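You operate a simulated robot arm through the tools that you are given. There is no shell and no other tool.

You run a simulated robot arm. Do the job below in one go: nothing can be reset, and whatever is moved stays where it is left.

Task
Grind the wheat middling into the mill's beaker and switch the mill off.
Fine: run it till the canister is empty, spill none.

Only the result counts: the job must be done as asked and must still hold three seconds after the hand-in. Knocking over, shifting, dropping, spilling or breaking anything else fails it.

Robot
A 7-joint arm with a two-finger parallel gripper, fixed in place. Base frame: the origin is on the floor under the middle of its stand, x ahead of it, y to its left, z up; the work surface is at about z = 0.85. Units: m, degrees, N and s.
With the tool pointing down near the work surface it reaches from about 0.22 to 0.74 m from the base axis. Its first joint turns from -166.0 to 166.0 degrees. Payload 1.57 kg.
The TCP is the grasp point between the finger pads, 0.03 m short of the fingertips. In the tool frame z runs along the fingers and y along their closing line. The gripper opens to 0.11 m. The fingers are 0.024 m wide and 0.012 m thick; the gripper's body (0.048 by 0.112 m) begins 0.078 m behind the TCP.
Orientation is that of the tool frame in the base frame, as a unit quaternion [x, y, z, w]. With the fingers straight down and closing along the base's y, the tool's x points along the base's -x, its y along +y and its z along -z.

Tools
- The arm moves only by the tool step_arm. Its argument "increments" is a list of rows, each a list of 3 entries, a list of its own where there are three numbers: the shift along the base's x, y, z in units of 40 mm (1.0 is 40 mm), then the turn, a rotation vector about the base's x, y, z in units of 5 degrees (1.0 is 5 degrees), then the closure, from 0 (fully open) to 1 (shut). In form: [[[dx, dy, dz], [wx, wy, wz], gripper], ...]. A call has 1 to 20 rows; each row shifts and turns the commanded pose from where the row before left it. A call with a number of a shift or a turn outside -1 to 1 is refused whole. A row lasts 0.2 s, in which the tool goes at most 0.05 m and 8.6 degrees; a call with a longer step from one row to the next is refused whole, and so is a gripper value outside its range. Where a pose cannot be reached the arm comes as near as it can. A force on the tool above 40 N (or 10 N above the force at the start of the call, whichever is more), or a blocked arm, ends the call early, and 0.2 s more pass. Each finger travels about 0.045 m/s and halts on what it meets, pressing with about 27 N; the grip force reading is that of the motor and also rises with nothing between the fingers. The clock runs only during rows and for 0.2 s after the last one: add rows that do not move to give the fingers time. The reply holds the time, the measured pose of the TCP, the force on the tool along the base axes, the opening and the grip force, in the units named above and with some noise, with the torque about the TCP (base axes, N m) and any sound that the robot's microphone picked up.
- Cameras (640 x 400 px; columns grow to the right, rows downward): "scene" is fixed at [0.3962, 0.6438, 1.6428]; the picture's right is [-1.00, 0.00, 0.00], its down [0.00, 0.96, -0.29] and it looks along [-0.00, -0.29, -0.96] (base axes); focal length 314 px, centre (320, 200). "wrist" rides on the gripper at [0.07, 0.016, -0.141] in the tool frame; the picture's right is [-0.23, 0.97, 0.00], its down [-0.86, -0.20, -0.48] and it looks along [-0.47, -0.11, 0.88] (tool axes); focal length 222 px, centre (320, 200). There is no depth. A picture from a camera that has moved, and an enlarged one, comes with that camera's place and axes in the base frame and with its lens. The place of the scene camera against the robot may be out by one fixed shift of up to 0.018 m in any direction.
- camera(camera): a new picture of that camera. It takes no simulated time.
- lift_body(by): slides the trunk up (or, below 0, down) by that many m; the arm rides with it, the base frame stays. It gives what a move gives, with no picture.
- zoom(camera, box): a new picture of the part [left, top, right, bottom] of that camera's present view, enlarged. It takes no simulated time.
- finish_job(): hands the job in; it is judged then, once.

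Nothing tells you positions but the pictures and the camera data. Unless the task says otherwise, let go and move clear before handing in.

The tools are called after ">>>" as a command line: name --argument value ..., lists and objects as JSON in quotes. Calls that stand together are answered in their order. step_arm: Moves the arm, as the interface text tells. Its arguments: {"type":"object","properties":{"increments":{"type":"array"}},"required":["increments"]} The other tools are called the same way: lift_body (by) moves the trunk up or down; camera (camera) takes a picture; zoom (camera, box) takes an enlarged picture of a part of a camera's view; finish_job () hands the job in.

At the start:

```text
clock: 0.0
tcp_pos: [0.228, 0.4374, 1.2274]
tcp_rot: [0.0, 1.0, 0.0, -0.001]
ft_force: [-0.6, -0.9, -0.4]
ft_torque: [-0.03, 0.0, -0.04]
finger_gap: 0.11
gripper_force: 0.0
trunk travel left (down, up): [-0.5, 0.09]
```

scene: 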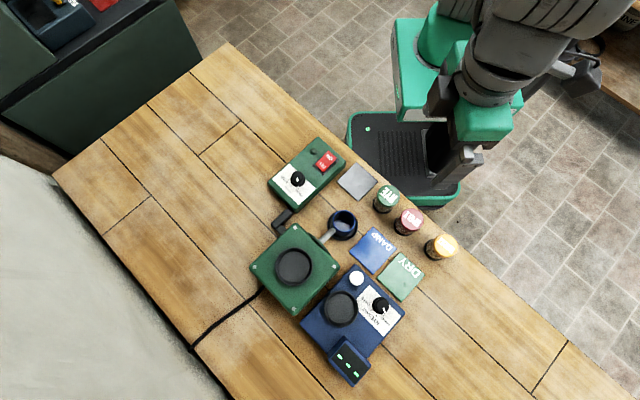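
wrist: 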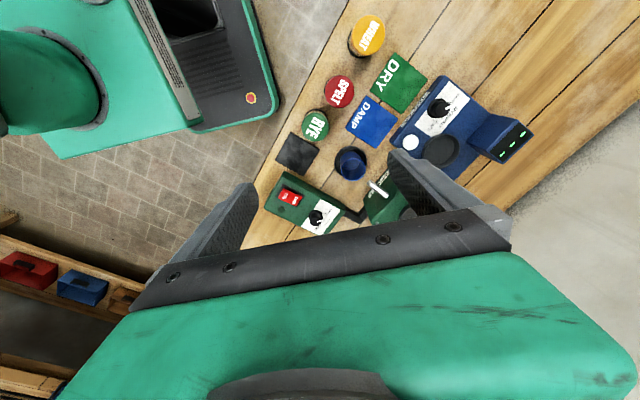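

I see a workbench with a green mill unit, a green control box with a red rocker switch and dial, a blue device with a dial, three canisters (RYE, SPELT, WHEAT), DAMP/DRY pads and a small blue beaker. I'll zoom in to read the labels first.

>>> zoom --camera "scene" --box '[240, 130, 360, 205]'

>>> zoom --camera "scene" --box '[290, 250, 420, 390]'

>>> zoom --camera "scene" --box '[340, 160, 470, 300]'

>>> zoom --camera "scene" --box '[240, 190, 370, 330]'

>>> zoom --camera "wrist" --box '[250, 0, 550, 240]'

```text
5.33 times, centred on (300, 168) of scene
camera zoom: at [0.3962, 0.6438, 1.6428], right [-1.0, 0.0, 0.0], down [0.0, 0.96, -0.29], along [0.0, -0.29, -0.96], focal length 1676 px, centre (427, 373)
```

zoom: 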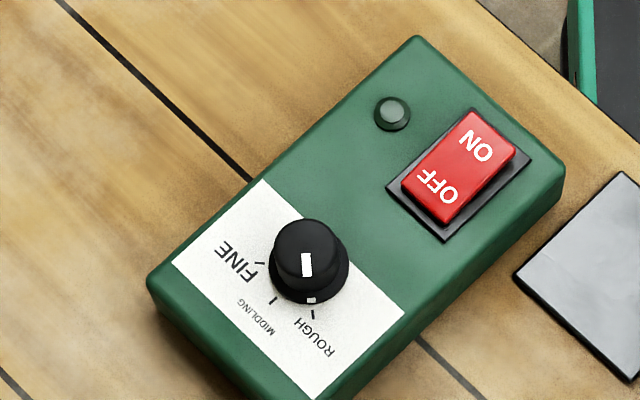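

```text
2.86 times, centred on (355, 320) of scene
camera zoom: at [0.3962, 0.6438, 1.6428], right [-1.0, 0.0, 0.0], down [0.0, 0.96, -0.29], along [0.0, -0.29, -0.96], focal length 898 px, centre (220, -143)
```

zoom: 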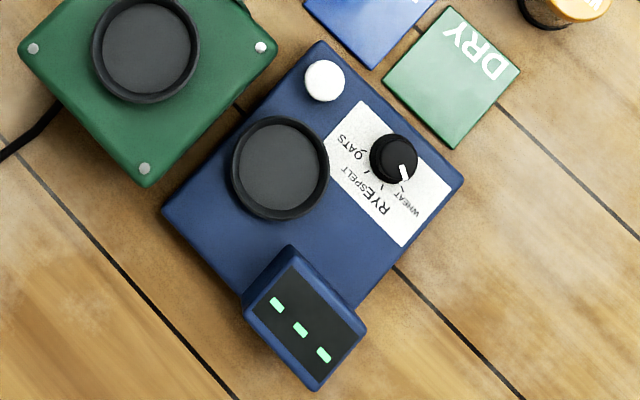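

```text
2.86 times, centred on (405, 230) of scene
camera zoom: at [0.3962, 0.6438, 1.6428], right [-1.0, 0.0, 0.0], down [0.0, 0.96, -0.29], along [0.0, -0.29, -0.96], focal length 898 px, centre (77, 114)
```

zoom: 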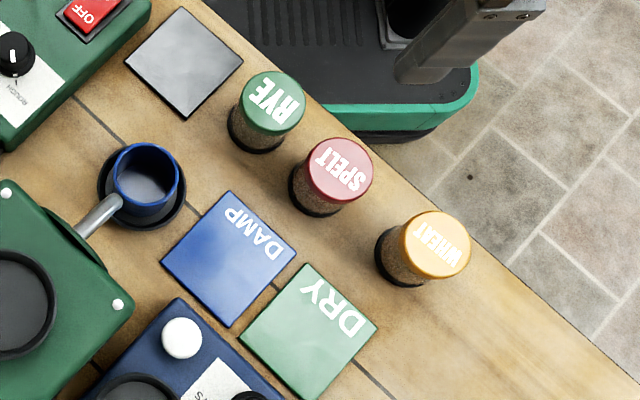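

```text
2.86 times, centred on (305, 260) of scene
camera zoom: at [0.3962, 0.6438, 1.6428], right [-1.0, 0.0, 0.0], down [0.0, 0.96, -0.29], along [0.0, -0.29, -0.96], focal length 898 px, centre (363, 29)
```

zoom: 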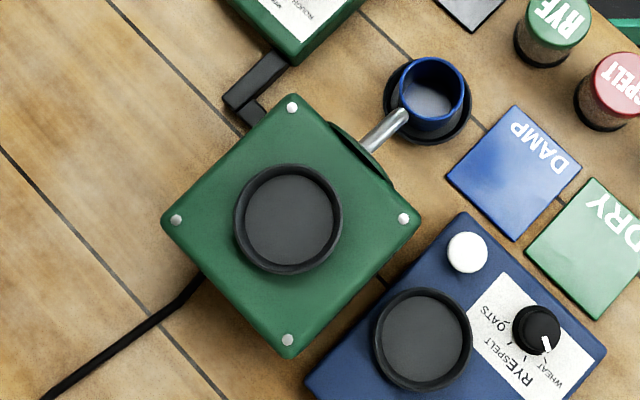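

```text
1.67 times, centred on (400, 120) of wrist
camera zoom: at [0.1573, 0.4524, 1.3688], right [0.23, 0.97, 0.0], down [0.86, -0.2, 0.48], along [0.47, -0.11, -0.88], focal length 370 px, centre (187, 333)
```

zoom: 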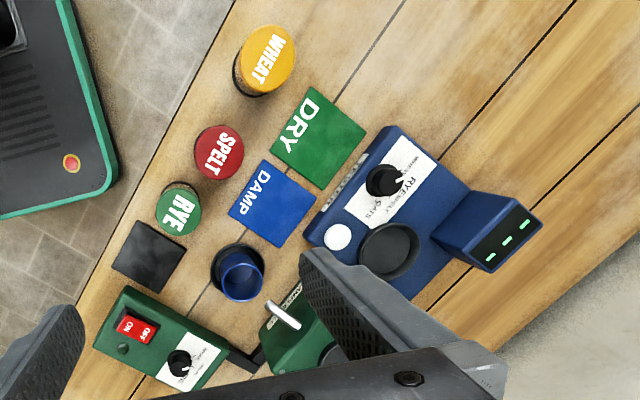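

>>> zoom --camera "wrist" --box '[340, 140, 420, 230]'

>>> zoom --camera "wrist" --box '[390, 60, 540, 180]'

>>> zoom --camera "wrist" --box '[260, 160, 380, 250]'

>>> zoom --camera "wrist" --box '[290, 0, 410, 150]'

```text
4.44 times, centred on (380, 185) of wrist
camera zoom: at [0.1573, 0.4524, 1.3688], right [0.23, 0.97, 0.0], down [0.86, -0.2, 0.48], along [0.47, -0.11, -0.88], focal length 987 px, centre (53, 267)
```

zoom: 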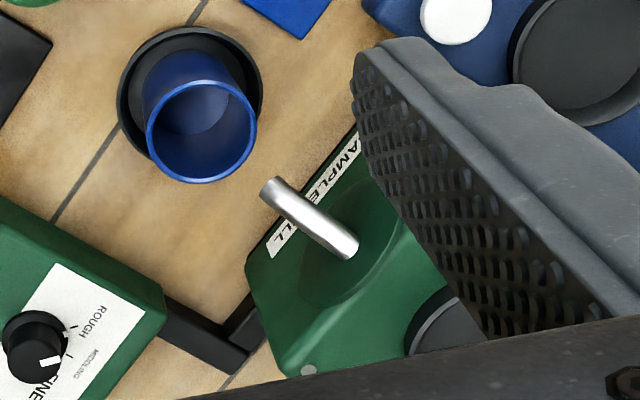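

```text
3.33 times, centred on (465, 120) of wrist
camera zoom: at [0.1573, 0.4524, 1.3688], right [0.23, 0.97, 0.0], down [0.86, -0.2, 0.48], along [0.47, -0.11, -0.88], focal length 740 px, centre (-163, 467)
```

zoom: 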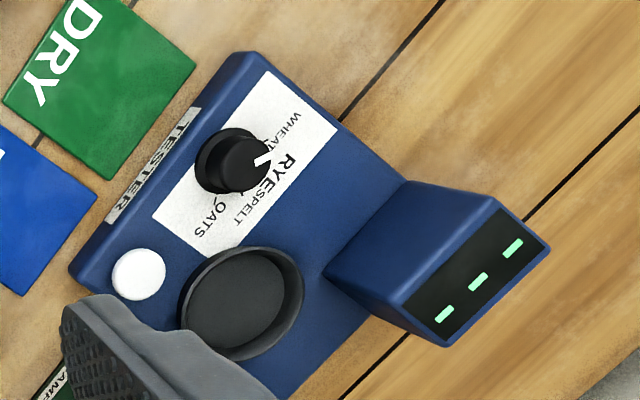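

```text
4.44 times, centred on (320, 205) of wrist
camera zoom: at [0.1573, 0.4524, 1.3688], right [0.23, 0.97, 0.0], down [0.86, -0.2, 0.48], along [0.47, -0.11, -0.88], focal length 987 px, centre (320, 178)
```

zoom: 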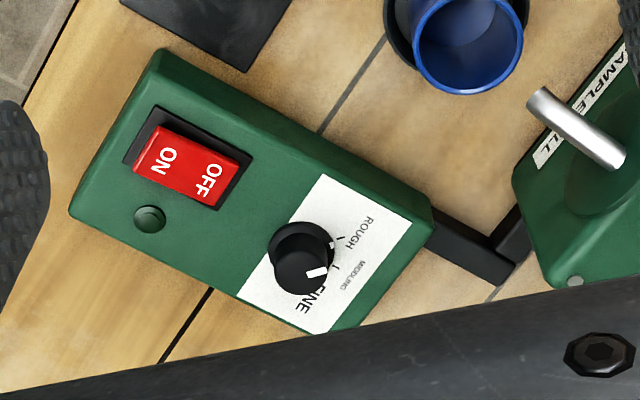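

```text
2.67 times, centred on (350, 75) of wrist
camera zoom: at [0.1573, 0.4524, 1.3688], right [0.23, 0.97, 0.0], down [0.86, -0.2, 0.48], along [0.47, -0.11, -0.88], focal length 592 px, centre (240, 533)
```

zoom: 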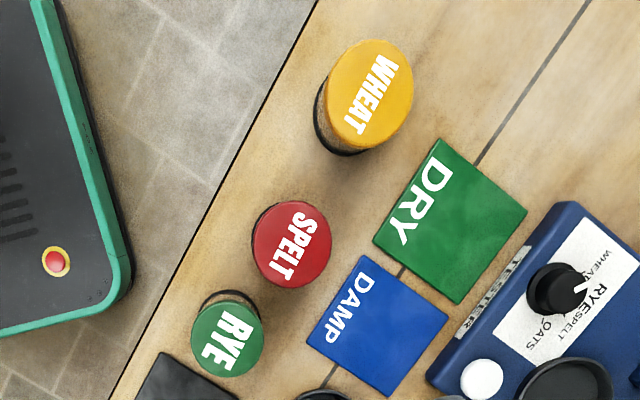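

>>> zoom --camera "scene" --box '[310, 195, 370, 245]'

>>> zoom --camera "wrist" --box '[330, 140, 390, 200]'

>>> zoom --camera "scene" --box '[365, 170, 470, 270]'

```text
8.00 times, centred on (340, 220) of scene
camera zoom: at [0.3962, 0.6438, 1.6428], right [-1.0, 0.0, 0.0], down [0.0, 0.96, -0.29], along [0.0, -0.29, -0.96], focal length 2514 px, centre (160, 40)
```

zoom: 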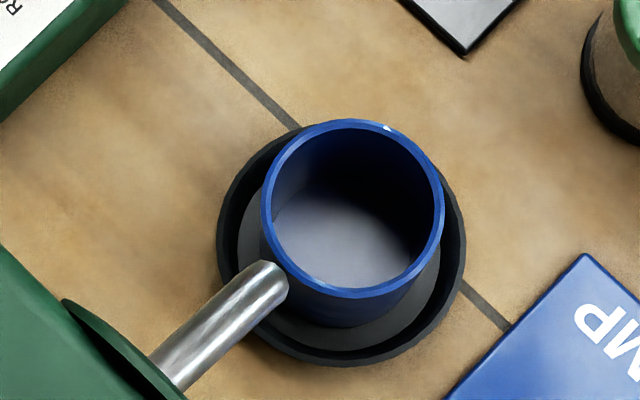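

```text
6.67 times, centred on (360, 170) of wrist
camera zoom: at [0.1573, 0.4524, 1.3688], right [0.23, 0.97, 0.0], down [0.86, -0.2, 0.48], along [0.47, -0.11, -0.88], focal length 1481 px, centre (53, 400)
```

zoom: 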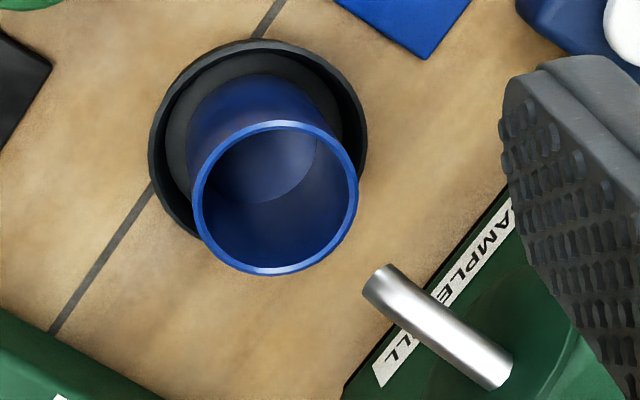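

```text
4.00 times, centred on (418, 220) of scene
camera zoom: at [0.3962, 0.6438, 1.6428], right [-1.0, 0.0, 0.0], down [0.0, 0.96, -0.29], along [0.0, -0.29, -0.96], focal length 1257 px, centre (-70, 120)
```

zoom: 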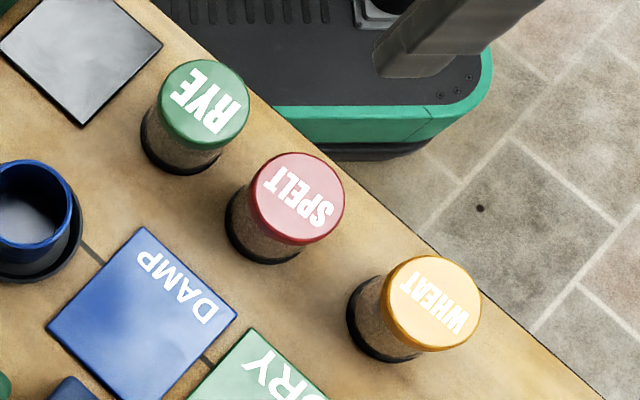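

I see the wheat canister (yellow lid) at about (0.117, 0.539), the mill's well at about (0.45, 0.59), and the control box with its rocker and ROUGH/MIDDLING/FINE knob at about (0.45, 0.37). I move the wrist higher over the mill side for a second view.

>>> step_arm --increments '[[[0.5, 1, 0], [0, 0, 0], 0], [[0.5, 1, 0], [0, 0, 0], 0], [[0.5, 0.5, 0], [0, 0, 0], 0], [[0, 0, 0], [0, 0, 0], 0]]'

>>> camera --camera "wrist"

```text
clock: 1.0
tcp_pos: [0.2864, 0.5346, 1.2217]
tcp_rot: [0.0, 1.0, 0.0, 0.001]
ft_force: [0.4, 0.3, 0.1]
ft_torque: [-0.03, 0.01, 0.01]
finger_gap: 0.1102
gripper_force: 0.1
out of reach, approached as far as the arm can: row 3
trunk travel left (down, up): [-0.5, 0.09]
```

```text
taken
camera wrist: at [0.2153, 0.5489, 1.3648], right [0.23, 0.97, 0.0], down [0.86, -0.2, 0.48], along [0.47, -0.11, -0.88], focal length 222 px, centre (320, 200)
```

wrist: 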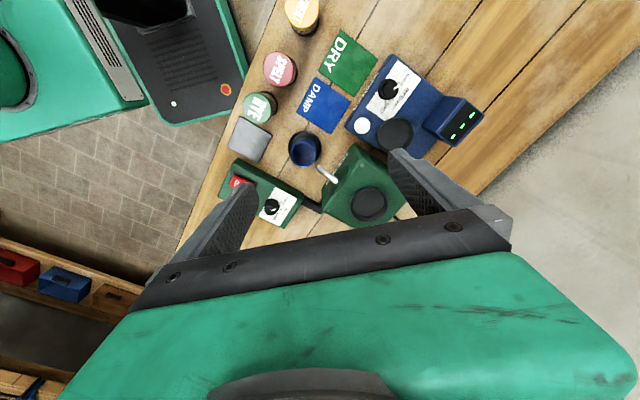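

>>> zoom --camera "wrist" --box '[280, 120, 440, 230]'

>>> zoom --camera "wrist" --box '[215, 150, 315, 240]'

>>> zoom --camera "wrist" --box '[230, 0, 350, 130]'

```text
3.64 times, centred on (360, 175) of wrist
camera zoom: at [0.2153, 0.5489, 1.3648], right [0.23, 0.97, 0.0], down [0.86, -0.2, 0.48], along [0.47, -0.11, -0.88], focal length 808 px, centre (174, 291)
```

zoom: 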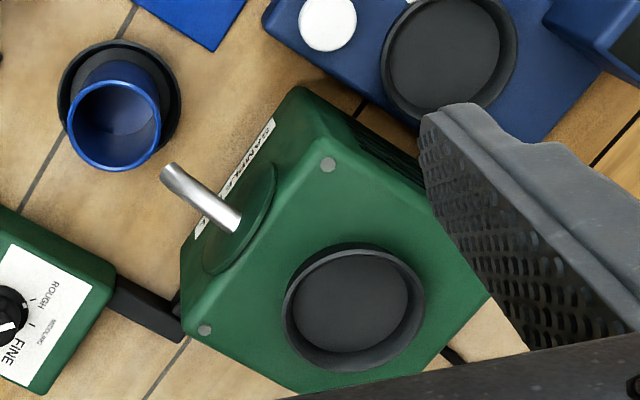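

```text
4.44 times, centred on (265, 195) of wrist
camera zoom: at [0.2153, 0.5489, 1.3648], right [0.23, 0.97, 0.0], down [0.86, -0.2, 0.48], along [0.47, -0.11, -0.88], focal length 987 px, centre (564, 222)
```

zoom: 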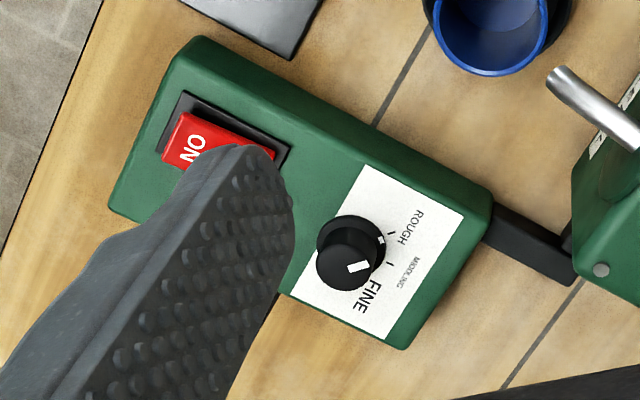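

```text
3.08 times, centred on (290, 65) of wrist
camera zoom: at [0.2153, 0.5489, 1.3648], right [0.23, 0.97, 0.0], down [0.86, -0.2, 0.48], along [0.47, -0.11, -0.88], focal length 684 px, centre (412, 615)
```

zoom: 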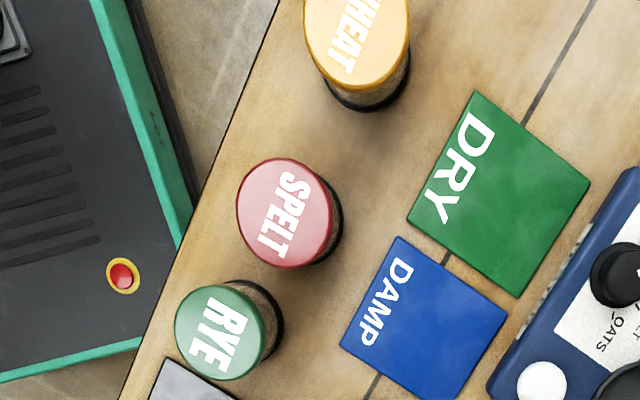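

>>> zoom --camera "scene" --box '[276, 160, 316, 200]'

>>> zoom --camera "wrist" --box '[250, 180, 300, 230]'

>>> zoom --camera "scene" --box '[300, 140, 350, 180]'

```text
10.00 times, centred on (296, 180) of scene
camera zoom: at [0.3962, 0.6438, 1.6428], right [-1.0, 0.0, 0.0], down [0.0, 0.96, -0.29], along [0.0, -0.29, -0.96], focal length 3142 px, centre (560, 400)
```

zoom: 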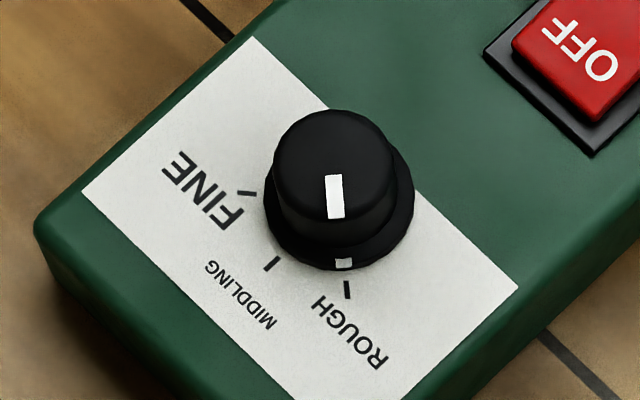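

```text
8.00 times, centred on (275, 205) of wrist
camera zoom: at [0.2153, 0.5489, 1.3648], right [0.23, 0.97, 0.0], down [0.86, -0.2, 0.48], along [0.47, -0.11, -0.88], focal length 1777 px, centre (680, 160)
```

zoom: 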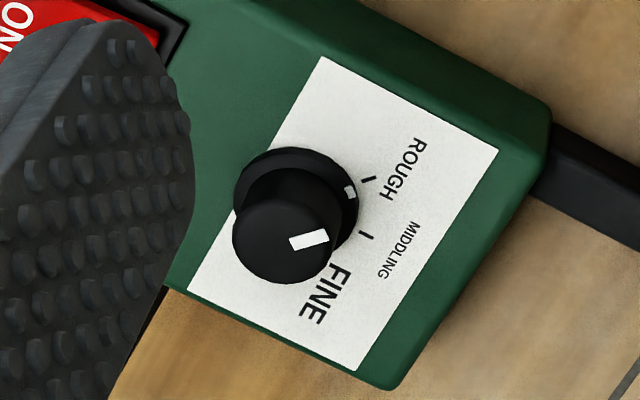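

```text
10.00 times, centred on (325, 160) of scene
camera zoom: at [0.3962, 0.6438, 1.6428], right [-1.0, 0.0, 0.0], down [0.0, 0.96, -0.29], along [0.0, -0.29, -0.96], focal length 3142 px, centre (270, 600)
```

zoom: 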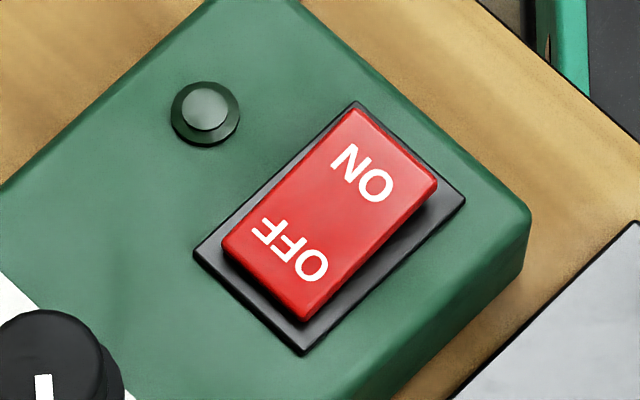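

The knob points at ROUGH, and MIDDLING is about 50° clockwise (seen from above). The mill's well is near the arm's reach limit, so I raise the trunk and check the reach there before grasping anything.

>>> lift_body --by 0.09

```text
clock: 2.2
tcp_pos: [0.2857, 0.534, 1.3128]
tcp_rot: [0.0, 1.0, 0.0, -0.001]
ft_force: [0.5, 0.2, 0.2]
ft_torque: [0.01, 0.02, 0.0]
finger_gap: 0.1101
gripper_force: 0.1
trunk travel left (down, up): [-0.59, 0.0]
```

>>> step_arm --increments '[[[0, 0, -1], [0, 0, 0], 0], [[0, 0, -1], [0, 0, 0], 0], [[0, 0, -1], [0, 0, 0], 0], [[0.5, 0, -0.8], [0, 0, 0], 0], [[0.8, 0, -0.5], [0, 0, 0], 0], [[0.8, 0.3, 0], [0, 0, 0], 0], [[0.8, 0.4, 0], [0, 0, 0], 0], [[0.8, 0.4, 0], [0, 0, 0], 0], [[0, 0, 0], [0, 0, 0], 0]]'

>>> camera --camera "wrist"

>>> camera --camera "scene"

```text
clock: 4.2
tcp_pos: [0.4084, 0.5609, 1.1382]
tcp_rot: [0.0, 1.0, -0.001, 0.001]
ft_force: [0.2, 0.6, -0.2]
ft_torque: [0.0, -0.03, -0.01]
finger_gap: 0.1101
gripper_force: 0.0
out of reach, approached as far as the arm can: row 8
trunk travel left (down, up): [-0.59, 0.0]
```

```text
taken
camera wrist: at [0.3374, 0.5761, 1.2809], right [0.23, 0.97, 0.0], down [0.86, -0.2, 0.48], along [0.47, -0.11, -0.88], focal length 222 px, centre (320, 200)
```

wrist: 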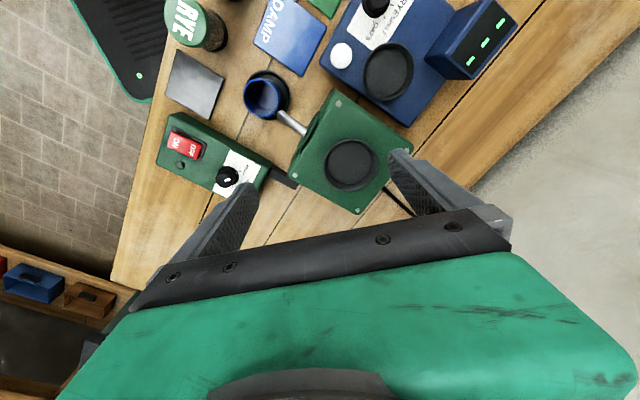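

```text
taken
```

scene: 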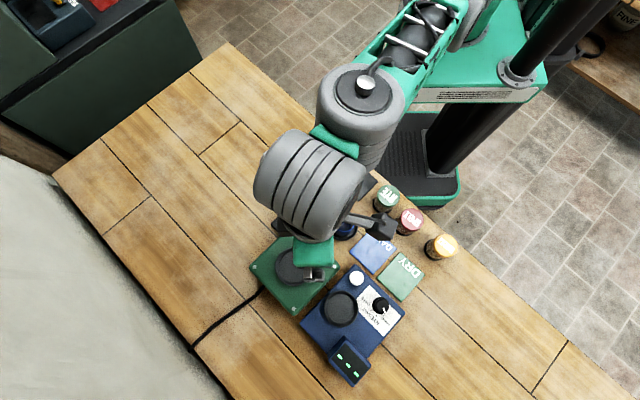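

The vertical reach here is only 0.69 m, so I'll approach the mill with the tool leaning outward (closing axis tangential). I test that orientation empty-handed over the well.

>>> step_arm --increments '[[[-0.5, -0.5, 0], [0, 0, 0.966], 0], [[-0.5, -0.5, 0], [0, 0, 0.966], 0], [[0, 0, 0], [0, 0, 0.966], 0], [[0, 0, 0], [0, 0, 0.966], 0], [[0, 0, 0], [0, 0, 0.966], 0], [[0, 0, 0], [0, 0, 0.966], 0], [[0, 0, 0], [0, 0, 0.966], 0], [[0, 0, 0], [0, 0, 0.966], 0], [[0, 0, 0], [0, 0, 0.966], 0], [[0, 0, 0], [0, 0, 0.966], 0], [[0, 0, 0], [0, 0, 0.966], 0], [[0, 0, 0], [0.797, -0.605, 0], 0], [[0, 0, 0], [0.797, -0.605, 0], 0], [[0, 0, 0], [0.797, -0.605, 0], 0], [[0, 0, 0], [0.797, -0.605, 0], 0], [[0, 0, 0], [0.797, -0.605, 0], 0], [[0, 0, 0], [0, 0, 0], 0]]'

>>> camera --camera "wrist"

```text
clock: 7.8
tcp_pos: [0.3657, 0.5202, 1.1386]
tcp_rot: [-0.437, 0.873, 0.096, 0.194]
ft_force: [-0.7, 0.7, -0.9]
ft_torque: [0.02, 0.01, -0.03]
finger_gap: 0.11
gripper_force: 0.0
trunk travel left (down, up): [-0.59, 0.0]
```

```text
taken
camera wrist: at [0.278, 0.4301, 1.2381], right [-0.66, 0.75, 0.09], down [0.5, 0.34, 0.8], along [0.56, 0.57, -0.6], focal length 222 px, centre (320, 200)
```

wrist: 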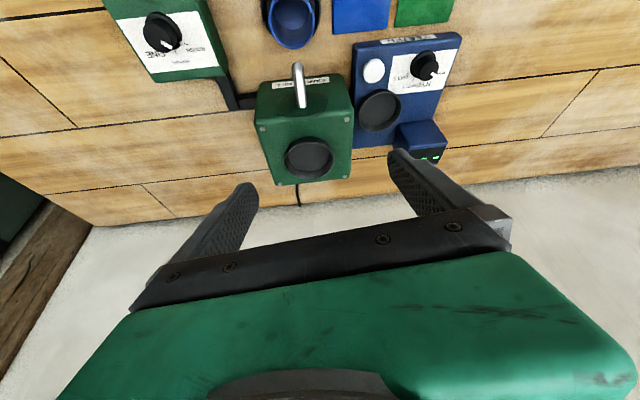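

>>> zoom --camera "wrist" --box '[240, 0, 380, 190]'

>>> zoom --camera "wrist" --box '[260, 110, 360, 190]'

```text
2.11 times, centred on (310, 95) of wrist
camera zoom: at [0.278, 0.4301, 1.2381], right [-0.66, 0.75, 0.09], down [0.5, 0.34, 0.8], along [0.56, 0.57, -0.6], focal length 468 px, centre (341, 421)
```

zoom: 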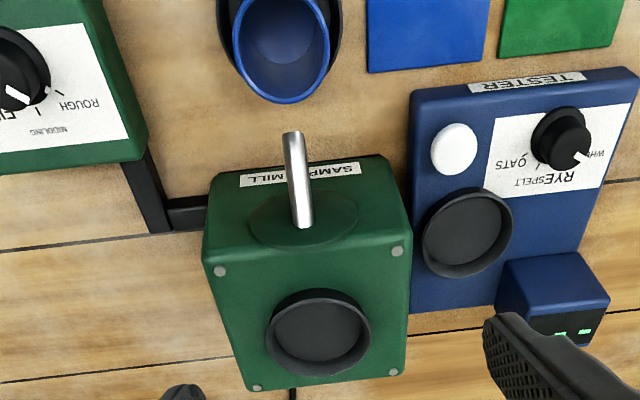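

```text
5.00 times, centred on (310, 150) of wrist
camera zoom: at [0.278, 0.4301, 1.2381], right [-0.66, 0.75, 0.09], down [0.5, 0.34, 0.8], along [0.56, 0.57, -0.6], focal length 1111 px, centre (370, 450)
```

zoom: 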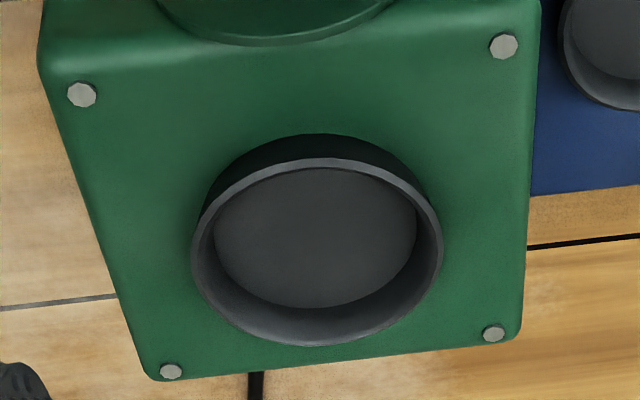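

>>> step_arm --increments '[[[0.7, 0.6, -0.3], [0, 0, 0], 0], [[0.7, 0.6, -0.3], [0, 0, 0], 0], [[0.78, 0.63, -0.4], [0, 0, 0], 0], [[0, 0, 0], [0, 0, 0], 0]]'

>>> camera --camera "wrist"

>>> camera --camera "scene"

```text
clock: 8.8
tcp_pos: [0.4544, 0.589, 1.0954]
tcp_rot: [-0.438, 0.873, 0.096, 0.193]
ft_force: [0.0, -0.5, 0.7]
ft_torque: [0.01, 0.03, 0.02]
finger_gap: 0.1098
gripper_force: 0.1
trunk travel left (down, up): [-0.59, 0.0]
```

```text
taken
camera wrist: at [0.3667, 0.5002, 1.1956], right [-0.66, 0.75, 0.09], down [0.5, 0.34, 0.8], along [0.56, 0.57, -0.6], focal length 222 px, centre (320, 200)
```

wrist: 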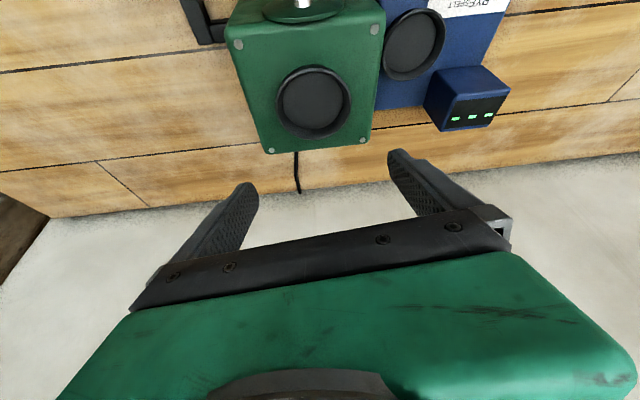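

```text
taken
```

scene: 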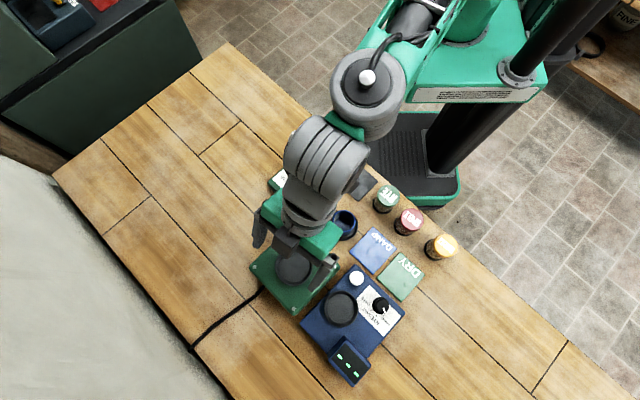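

>>> zoom --camera "wrist" --box '[220, 40, 400, 160]'

```text
3.33 times, centred on (310, 100) of wrist
camera zoom: at [0.3667, 0.5002, 1.1956], right [-0.66, 0.75, 0.09], down [0.5, 0.34, 0.8], along [0.56, 0.57, -0.6], focal length 740 px, centre (353, 533)
```

zoom: 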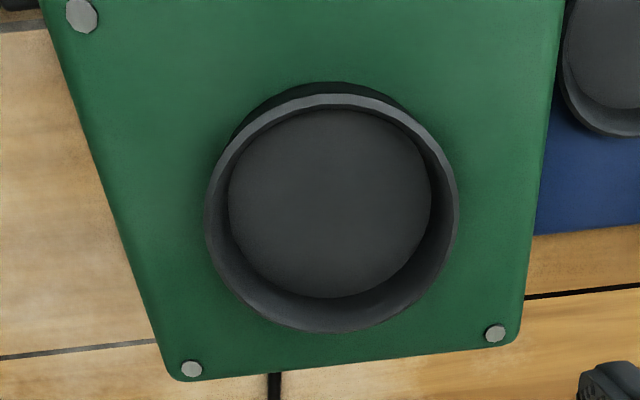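

The tilted pose reaches the well, which I place at about (0.4495, 0.591) with its rim at z ≈ 0.986. Next I go above the knob with the tool vertical for a close look.

>>> step_arm --increments '[[[0, -0.95, 0.2], [0, 0, 0], 0], [[0, -0.95, 0.2], [0, 0, 0], 0], [[0, -0.95, 0], [0, 0, 0], 0], [[0, -0.95, 0], [0, 0, 0], 0], [[0, -0.8, 0], [-0.797, 0.605, 0], 0], [[0, -0.8, 0], [-0.797, 0.605, 0], 0], [[0, 0, 0], [-0.797, 0.605, 0], 0], [[0, 0, 0], [-0.797, 0.605, 0], 0], [[0, 0, -0.5], [-0.797, 0.605, 0], 0], [[0, 0, -0.5], [0, 0, 0], 0], [[0, 0, 0], [0, 0, 0], 0]]'

>>> camera --camera "wrist"

>>> camera --camera "scene"

```text
clock: 11.2
tcp_pos: [0.4525, 0.3747, 1.0749]
tcp_rot: [-0.447, 0.894, 0.0, 0.001]
ft_force: [-0.5, 0.6, 0.0]
ft_torque: [0.04, 0.0, 0.01]
finger_gap: 0.11
gripper_force: 0.1
trunk travel left (down, up): [-0.59, 0.0]
```

```text
taken
camera wrist: at [0.398, 0.327, 1.2171], right [-0.64, 0.77, 0.0], down [0.67, 0.56, 0.48], along [0.37, 0.31, -0.88], focal length 222 px, centre (320, 200)
```

wrist: 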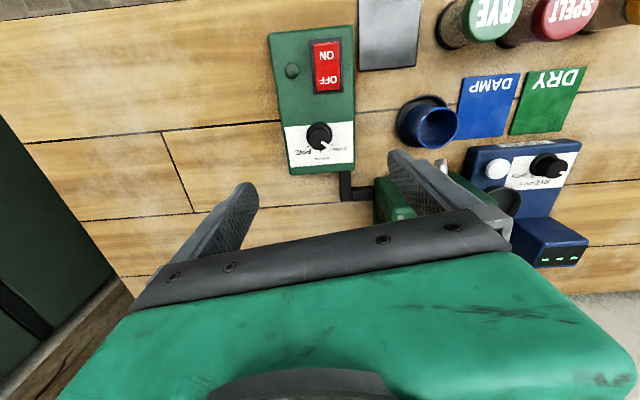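

```text
taken
```

scene: 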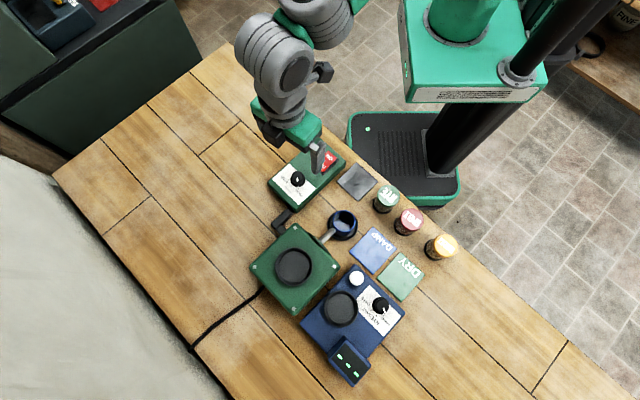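

>>> zoom --camera "wrist" --box '[265, 25, 365, 180]'

>>> zoom --camera "wrist" --box '[290, 110, 350, 170]'

>>> zoom --camera "wrist" --box '[380, 80, 480, 220]'

```text
2.58 times, centred on (315, 102) of wrist
camera zoom: at [0.398, 0.327, 1.2171], right [-0.64, 0.77, 0.0], down [0.67, 0.56, 0.48], along [0.37, 0.31, -0.88], focal length 573 px, centre (333, 452)
```

zoom: 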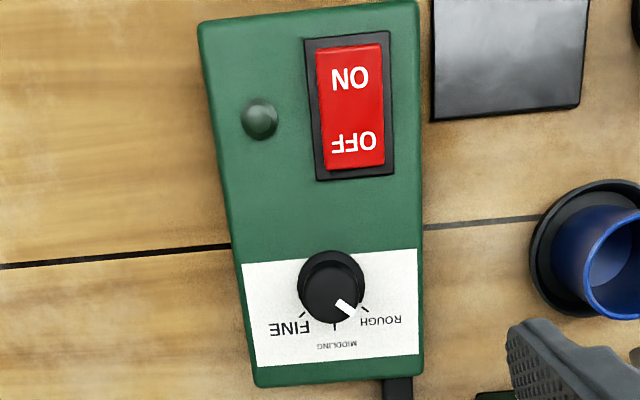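

```text
6.67 times, centred on (320, 140) of wrist
camera zoom: at [0.398, 0.327, 1.2171], right [-0.64, 0.77, 0.0], down [0.67, 0.56, 0.48], along [0.37, 0.31, -0.88], focal length 1481 px, centre (320, 600)
```

zoom: 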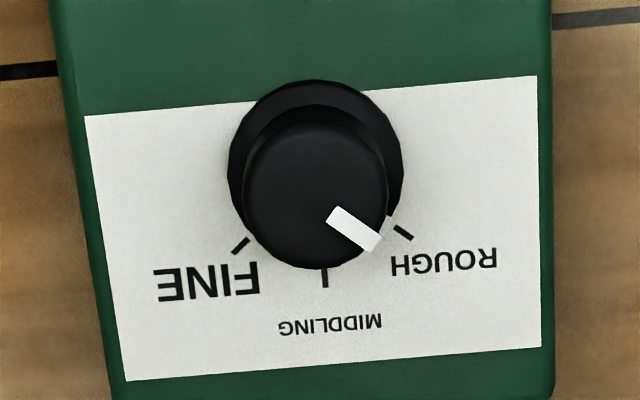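

```text
2.86 times, centred on (430, 150) of wrist
camera zoom: at [0.398, 0.327, 1.2171], right [-0.64, 0.77, 0.0], down [0.67, 0.56, 0.48], along [0.37, 0.31, -0.88], focal length 635 px, centre (6, 343)
```

zoom: 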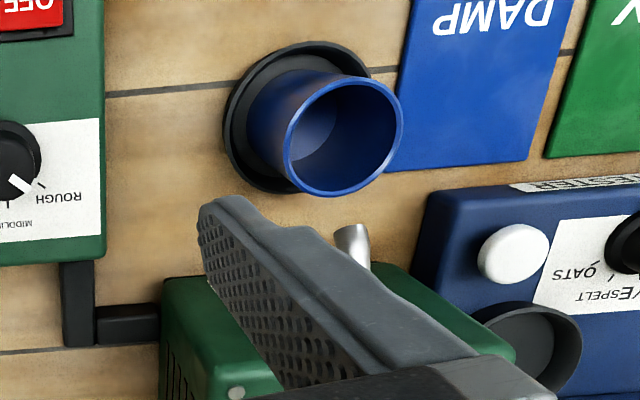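

The knob's centre is at about (0.454, 0.3725) with its top at z ≈ 0.908 and the pointer on ROUGH. I half-close the gripper and come down to just above it to check alignment.

>>> step_arm --increments '[[[0.04, -0.05, -0.8], [0, 0, 0], 0.5], [[0, 0, -0.8], [0, 0, 0], 0.5], [[0, 0, -0.8], [0, 0, 0], 0.5], [[0, 0, -0.4], [0, 0, 0], 0.5], [[0, 0, 0], [0, 0, 0], 0.5]]'

>>> camera --camera "wrist"

>>> zoom --camera "scene" --box '[240, 120, 370, 220]'

```text
clock: 12.4
tcp_pos: [0.4555, 0.3725, 0.9637]
tcp_rot: [-0.447, 0.894, 0.0, -0.001]
ft_force: [-0.2, -0.3, 0.0]
ft_torque: [0.02, -0.04, 0.02]
finger_gap: 0.0551
gripper_force: 0.1
trunk travel left (down, up): [-0.59, 0.0]
```

```text
taken
camera wrist: at [0.4001, 0.3248, 1.1061], right [-0.64, 0.77, 0.0], down [0.67, 0.56, 0.48], along [0.37, 0.31, -0.88], focal length 222 px, centre (320, 200)
```

wrist: 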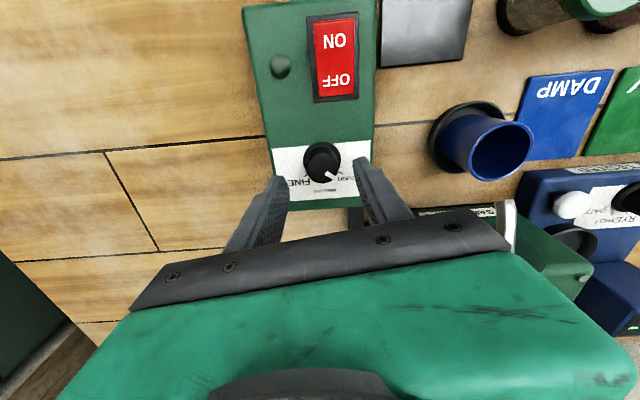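

```text
4.00 times, centred on (305, 170) of scene
camera zoom: at [0.3962, 0.6438, 1.6428], right [-1.0, 0.0, 0.0], down [0.0, 0.96, -0.29], along [0.0, -0.29, -0.96], focal length 1257 px, centre (380, 320)
```

zoom: 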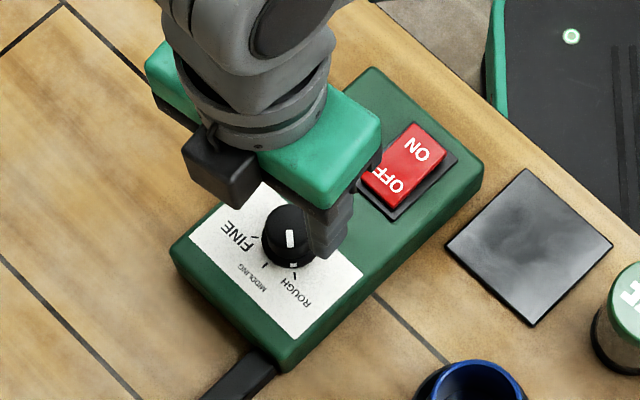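

>>> zoom --camera "wrist" --box '[270, 120, 390, 210]'

```text
4.44 times, centred on (330, 165) of wrist
camera zoom: at [0.4001, 0.3248, 1.1061], right [-0.64, 0.77, 0.0], down [0.67, 0.56, 0.48], along [0.37, 0.31, -0.88], focal length 987 px, centre (276, 356)
```

zoom: 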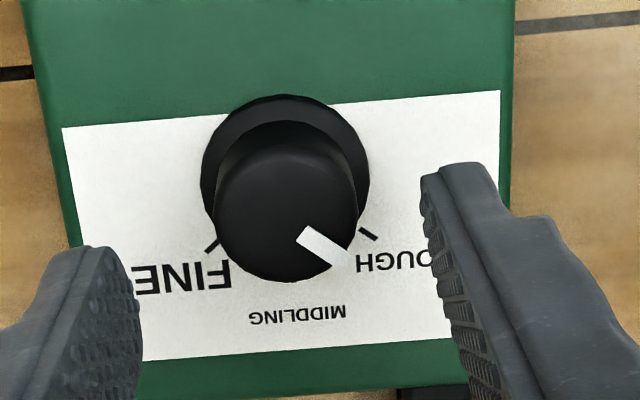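

>>> step_arm --increments '[[[-0.04, 0, -0.5], [0, 0, 0], 0.5], [[0, 0, -0.4], [0, 0, 0], 0.5], [[0, 0, 0], [0, 0, 0], 0.5]]'

>>> zoom --camera "wrist" --box '[250, 110, 400, 220]'

>>> zoom --camera "scene" --box '[260, 140, 340, 210]'

```text
clock: 13.2
tcp_pos: [0.4541, 0.3726, 0.9275]
tcp_rot: [-0.447, 0.894, -0.001, 0.0]
ft_force: [0.3, 0.2, -0.4]
ft_torque: [0.04, 0.0, -0.02]
finger_gap: 0.0549
gripper_force: 0.1
trunk travel left (down, up): [-0.59, 0.0]
```

```text
3.64 times, centred on (325, 165) of wrist
camera zoom: at [0.3984, 0.3248, 1.0708], right [-0.64, 0.77, 0.0], down [0.67, 0.56, 0.48], along [0.37, 0.31, -0.88], focal length 808 px, centre (302, 327)
```

zoom: 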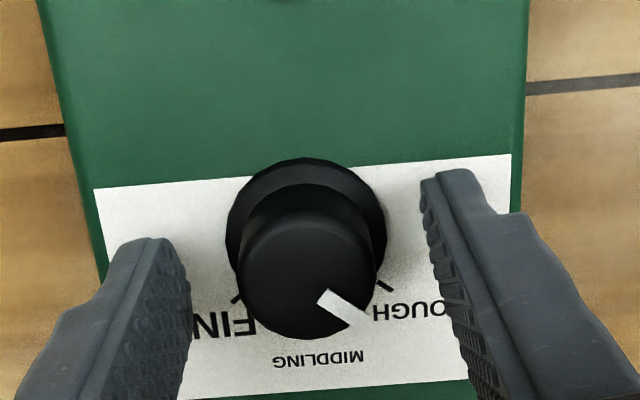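

```text
5.71 times, centred on (300, 175) of scene
camera zoom: at [0.3962, 0.6438, 1.6428], right [-1.0, 0.0, 0.0], down [0.0, 0.96, -0.29], along [0.0, -0.29, -0.96], focal length 1796 px, centre (434, 343)
```

zoom: 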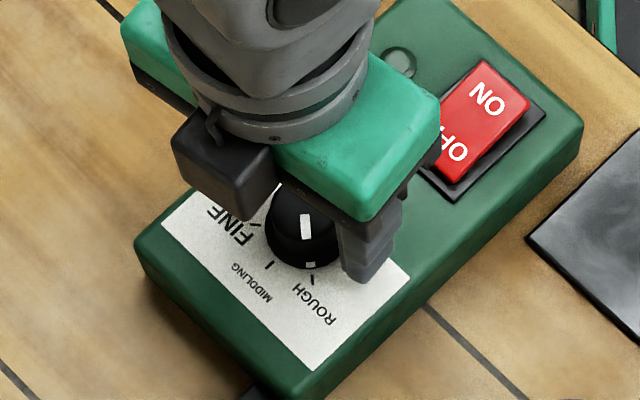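

>>> step_arm --increments '[[[0, 0, -0.07], [0, 0, 0], 0.5], [[0, 0, 0], [0, 0, 0], 0.75], [[0, 0, 0], [0, 0, 0], 1], [[0, 0, 0], [0, 0, 0], 1], [[0, 0, 0], [0, 0, 0], 1]]'

>>> zoom --camera "wrist" --box '[250, 110, 400, 220]'

```text
clock: 14.4
tcp_pos: [0.453, 0.3729, 0.9269]
tcp_rot: [-0.447, 0.895, 0.001, 0.002]
ft_force: [0.0, -2.0, 14.4]
ft_torque: [-0.08, 0.36, -0.08]
finger_gap: 0.0296
gripper_force: 35.1
trunk travel left (down, up): [-0.59, 0.0]
```

```text
3.64 times, centred on (325, 165) of wrist
camera zoom: at [0.398, 0.3255, 1.069], right [-0.64, 0.77, 0.0], down [0.67, 0.56, 0.48], along [0.37, 0.31, -0.88], focal length 808 px, centre (302, 327)
```

zoom: 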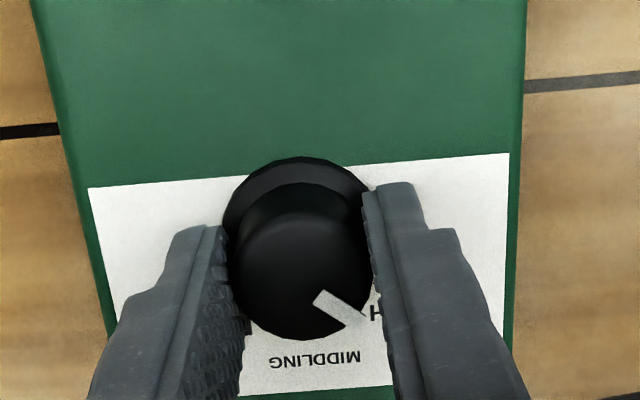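

>>> step_arm --increments '[[[0, 0, 0], [0, 0, 0], 0.65], [[0, 0, 0.12], [0, 0, 0], 0.65], [[0, 0, 0], [0, 0, 0], 1], [[0, 0, 0], [0, 0, 0], 1], [[0, 0, 0], [0, 0, 0], 1]]'

```text
clock: 15.7
tcp_pos: [0.4526, 0.3715, 0.9277]
tcp_rot: [-0.447, 0.895, -0.001, -0.001]
ft_force: [-1.9, -4.2, -8.8]
ft_torque: [-0.08, -0.06, 0.01]
finger_gap: 0.0293
gripper_force: 35.0
trunk travel left (down, up): [-0.59, 0.0]
```

>>> step_arm --increments '[[[0, 0, -0.04], [0, 0, -0.5], 1], [[0, 0, 0], [0, 0, -0.5], 1], [[0, 0, 0], [0, 0, -0.5], 1], [[0, 0, 0], [0, 0, -0.5], 1], [[0, 0, 0], [0, 0, 0], 1]]'

>>> zoom --camera "wrist" --box '[250, 110, 400, 220]'

```text
clock: 16.9
tcp_pos: [0.4523, 0.3712, 0.9291]
tcp_rot: [-0.367, 0.93, 0.0, 0.0]
ft_force: [-3.7, -12.0, 0.7]
ft_torque: [-0.38, 0.09, 0.03]
finger_gap: 0.0293
gripper_force: 38.9
trunk travel left (down, up): [-0.59, 0.0]
```

```text
3.64 times, centred on (325, 165) of wrist
camera zoom: at [0.3897, 0.335, 1.0708], right [-0.5, 0.87, 0.0], down [0.76, 0.44, 0.48], along [0.42, 0.24, -0.88], focal length 808 px, centre (302, 327)
```

zoom: 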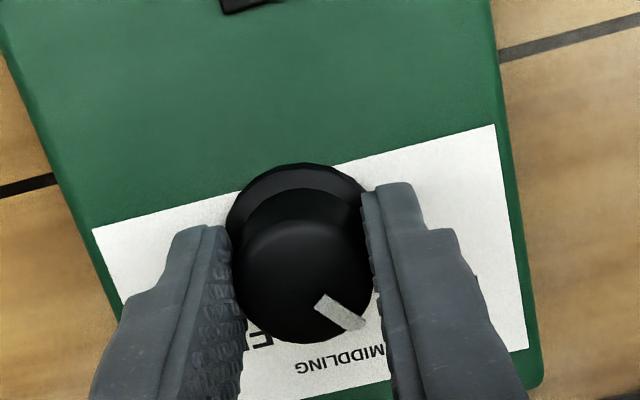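

The knob is turning with the grip. I correct for the small side load and continue toward MIDDLING (about 46° in total).

>>> step_arm --increments '[[[-0.01, -0.04, 0], [0, 0, -0.6], 1], [[0, 0, 0], [0, 0, -0.6], 1], [[0, 0, 0], [0, 0, -0.6], 1], [[0, 0, 0], [0, 0, -0.6], 1], [[0, 0, 0], [0, 0, -0.6], 1], [[0, 0, 0], [0, 0, -0.6], 1], [[0, 0, 0], [0, 0, 0], 1]]'

>>> zoom --camera "wrist" --box '[250, 110, 400, 220]'

>>> zoom --camera "scene" --box '[260, 140, 340, 210]'

```text
clock: 18.4
tcp_pos: [0.4515, 0.3733, 0.9292]
tcp_rot: [-0.218, 0.976, 0.001, 0.001]
ft_force: [-4.1, -2.2, 2.8]
ft_torque: [-0.02, 0.13, 0.02]
finger_gap: 0.0295
gripper_force: 39.0
trunk travel left (down, up): [-0.59, 0.0]
```

```text
3.64 times, centred on (325, 165) of wrist
camera zoom: at [0.3813, 0.3563, 1.0708], right [-0.21, 0.98, 0.0], down [0.86, 0.18, 0.48], along [0.47, 0.1, -0.88], focal length 808 px, centre (302, 327)
```

zoom: 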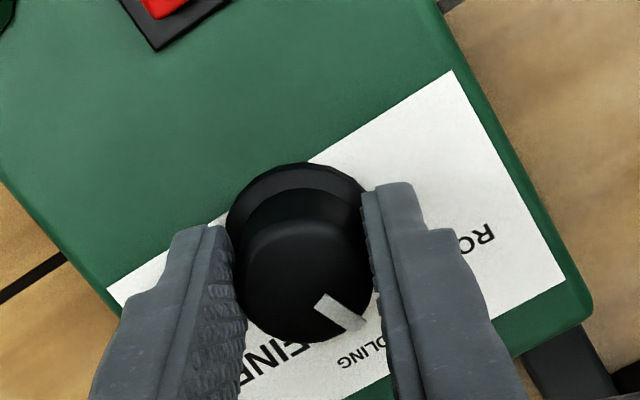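

```text
5.71 times, centred on (300, 175) of scene
camera zoom: at [0.3962, 0.6438, 1.6428], right [-1.0, 0.0, 0.0], down [0.0, 0.96, -0.29], along [0.0, -0.29, -0.96], focal length 1796 px, centre (434, 343)
```

zoom: 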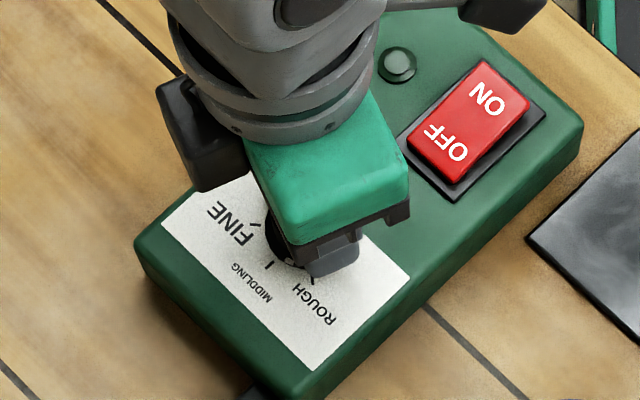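

>>> step_arm --increments '[[[0, 0, 0], [0, 0, -0.6], 1], [[0, 0, 0], [0, 0, -0.6], 1], [[0, 0, 0], [0, 0, -0.6], 1], [[0, 0, 0], [0, 0, -0.6], 1], [[0, 0, 0], [0, 0, -0.6], 1], [[0, 0, 0], [0, 0, -0.6], 1], [[0, 0, 0], [0, 0, 0], 1]]'

>>> zoom --camera "wrist" --box '[250, 110, 400, 220]'

>>> zoom --camera "scene" --box '[270, 160, 320, 205]'

```text
clock: 20.1
tcp_pos: [0.4515, 0.374, 0.9283]
tcp_rot: [-0.061, 0.998, 0.001, 0.001]
ft_force: [-2.6, 8.6, 4.8]
ft_torque: [0.35, 0.03, 0.01]
finger_gap: 0.0293
gripper_force: 38.6
trunk travel left (down, up): [-0.59, 0.0]
```

```text
3.64 times, centred on (325, 165) of wrist
camera zoom: at [0.3798, 0.3792, 1.0707], right [0.1, 0.99, 0.0], down [0.87, -0.09, 0.48], along [0.48, -0.05, -0.88], focal length 808 px, centre (302, 327)
```

zoom: 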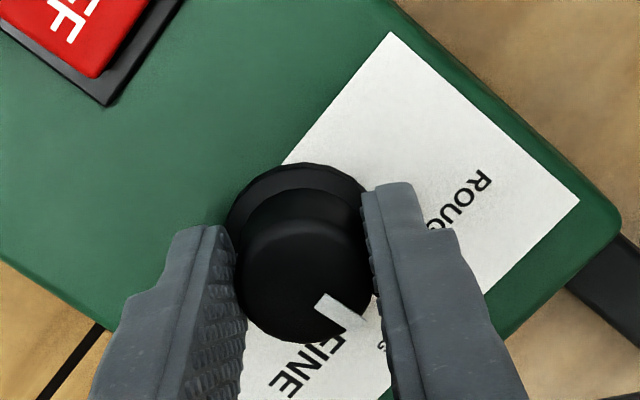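

```text
8.89 times, centred on (295, 182) of scene
camera zoom: at [0.3962, 0.6438, 1.6428], right [-1.0, 0.0, 0.0], down [0.0, 0.96, -0.29], along [0.0, -0.29, -0.96], focal length 2793 px, centre (542, 356)
```

zoom: 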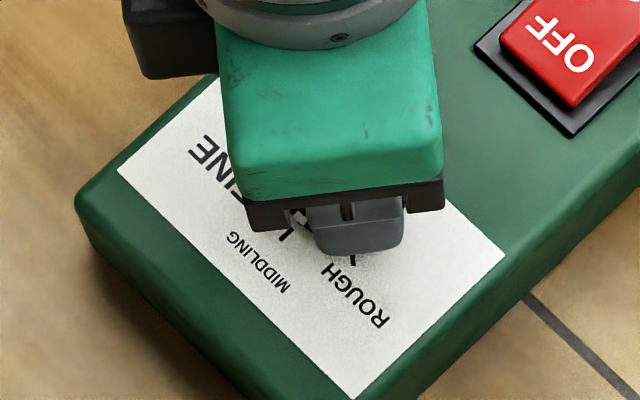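

I've turned it about 46°; I let go and rise to check the pointer.

>>> step_arm --increments '[[[0, 0, 0], [0, 0, 0], 0.5], [[0, 0, 0], [0, 0, 0], 0.5], [[0, 0, 0.5], [0, 0, 0], 0.5], [[0, 0, 1], [0, 0, 0], 0.5], [[0, 0, 1], [0, 0, 0], 0.5], [[0, 0, 0], [0, 0, 0], 0.5]]'

>>> zoom --camera "wrist" --box '[260, 90, 380, 190]'

>>> zoom --camera "scene" --box '[270, 160, 320, 205]'

```text
clock: 21.4
tcp_pos: [0.4514, 0.3693, 1.0268]
tcp_rot: [-0.062, 0.998, -0.001, 0.0]
ft_force: [-1.1, -0.4, -0.4]
ft_torque: [0.01, -0.04, -0.01]
finger_gap: 0.0549
gripper_force: 0.0
trunk travel left (down, up): [-0.59, 0.0]
```

```text
4.00 times, centred on (320, 140) of wrist
camera zoom: at [0.3795, 0.3749, 1.1699], right [0.1, 0.99, 0.0], down [0.87, -0.09, 0.48], along [0.48, -0.05, -0.88], focal length 888 px, centre (320, 440)
```

zoom: 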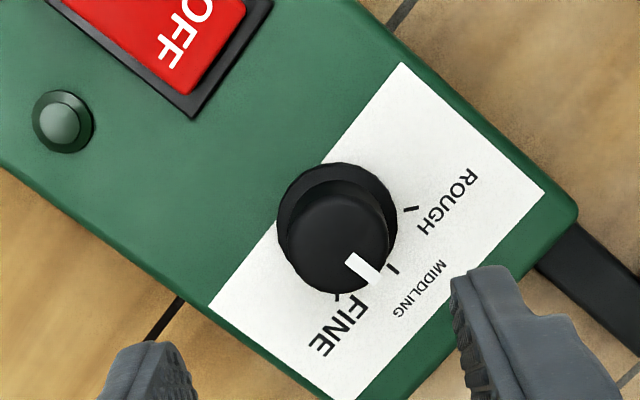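

```text
8.89 times, centred on (295, 182) of scene
camera zoom: at [0.3962, 0.6438, 1.6428], right [-1.0, 0.0, 0.0], down [0.0, 0.96, -0.29], along [0.0, -0.29, -0.96], focal length 2793 px, centre (542, 356)
```

zoom: 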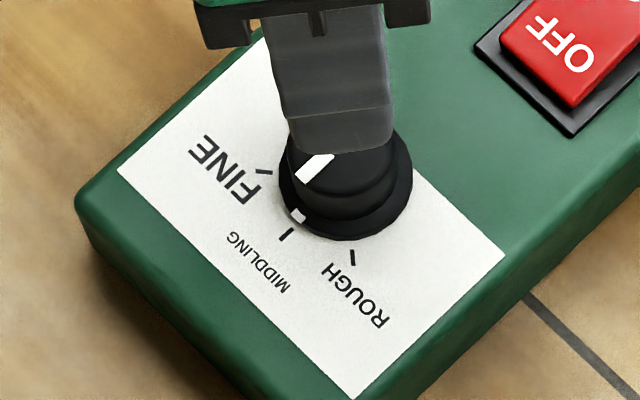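

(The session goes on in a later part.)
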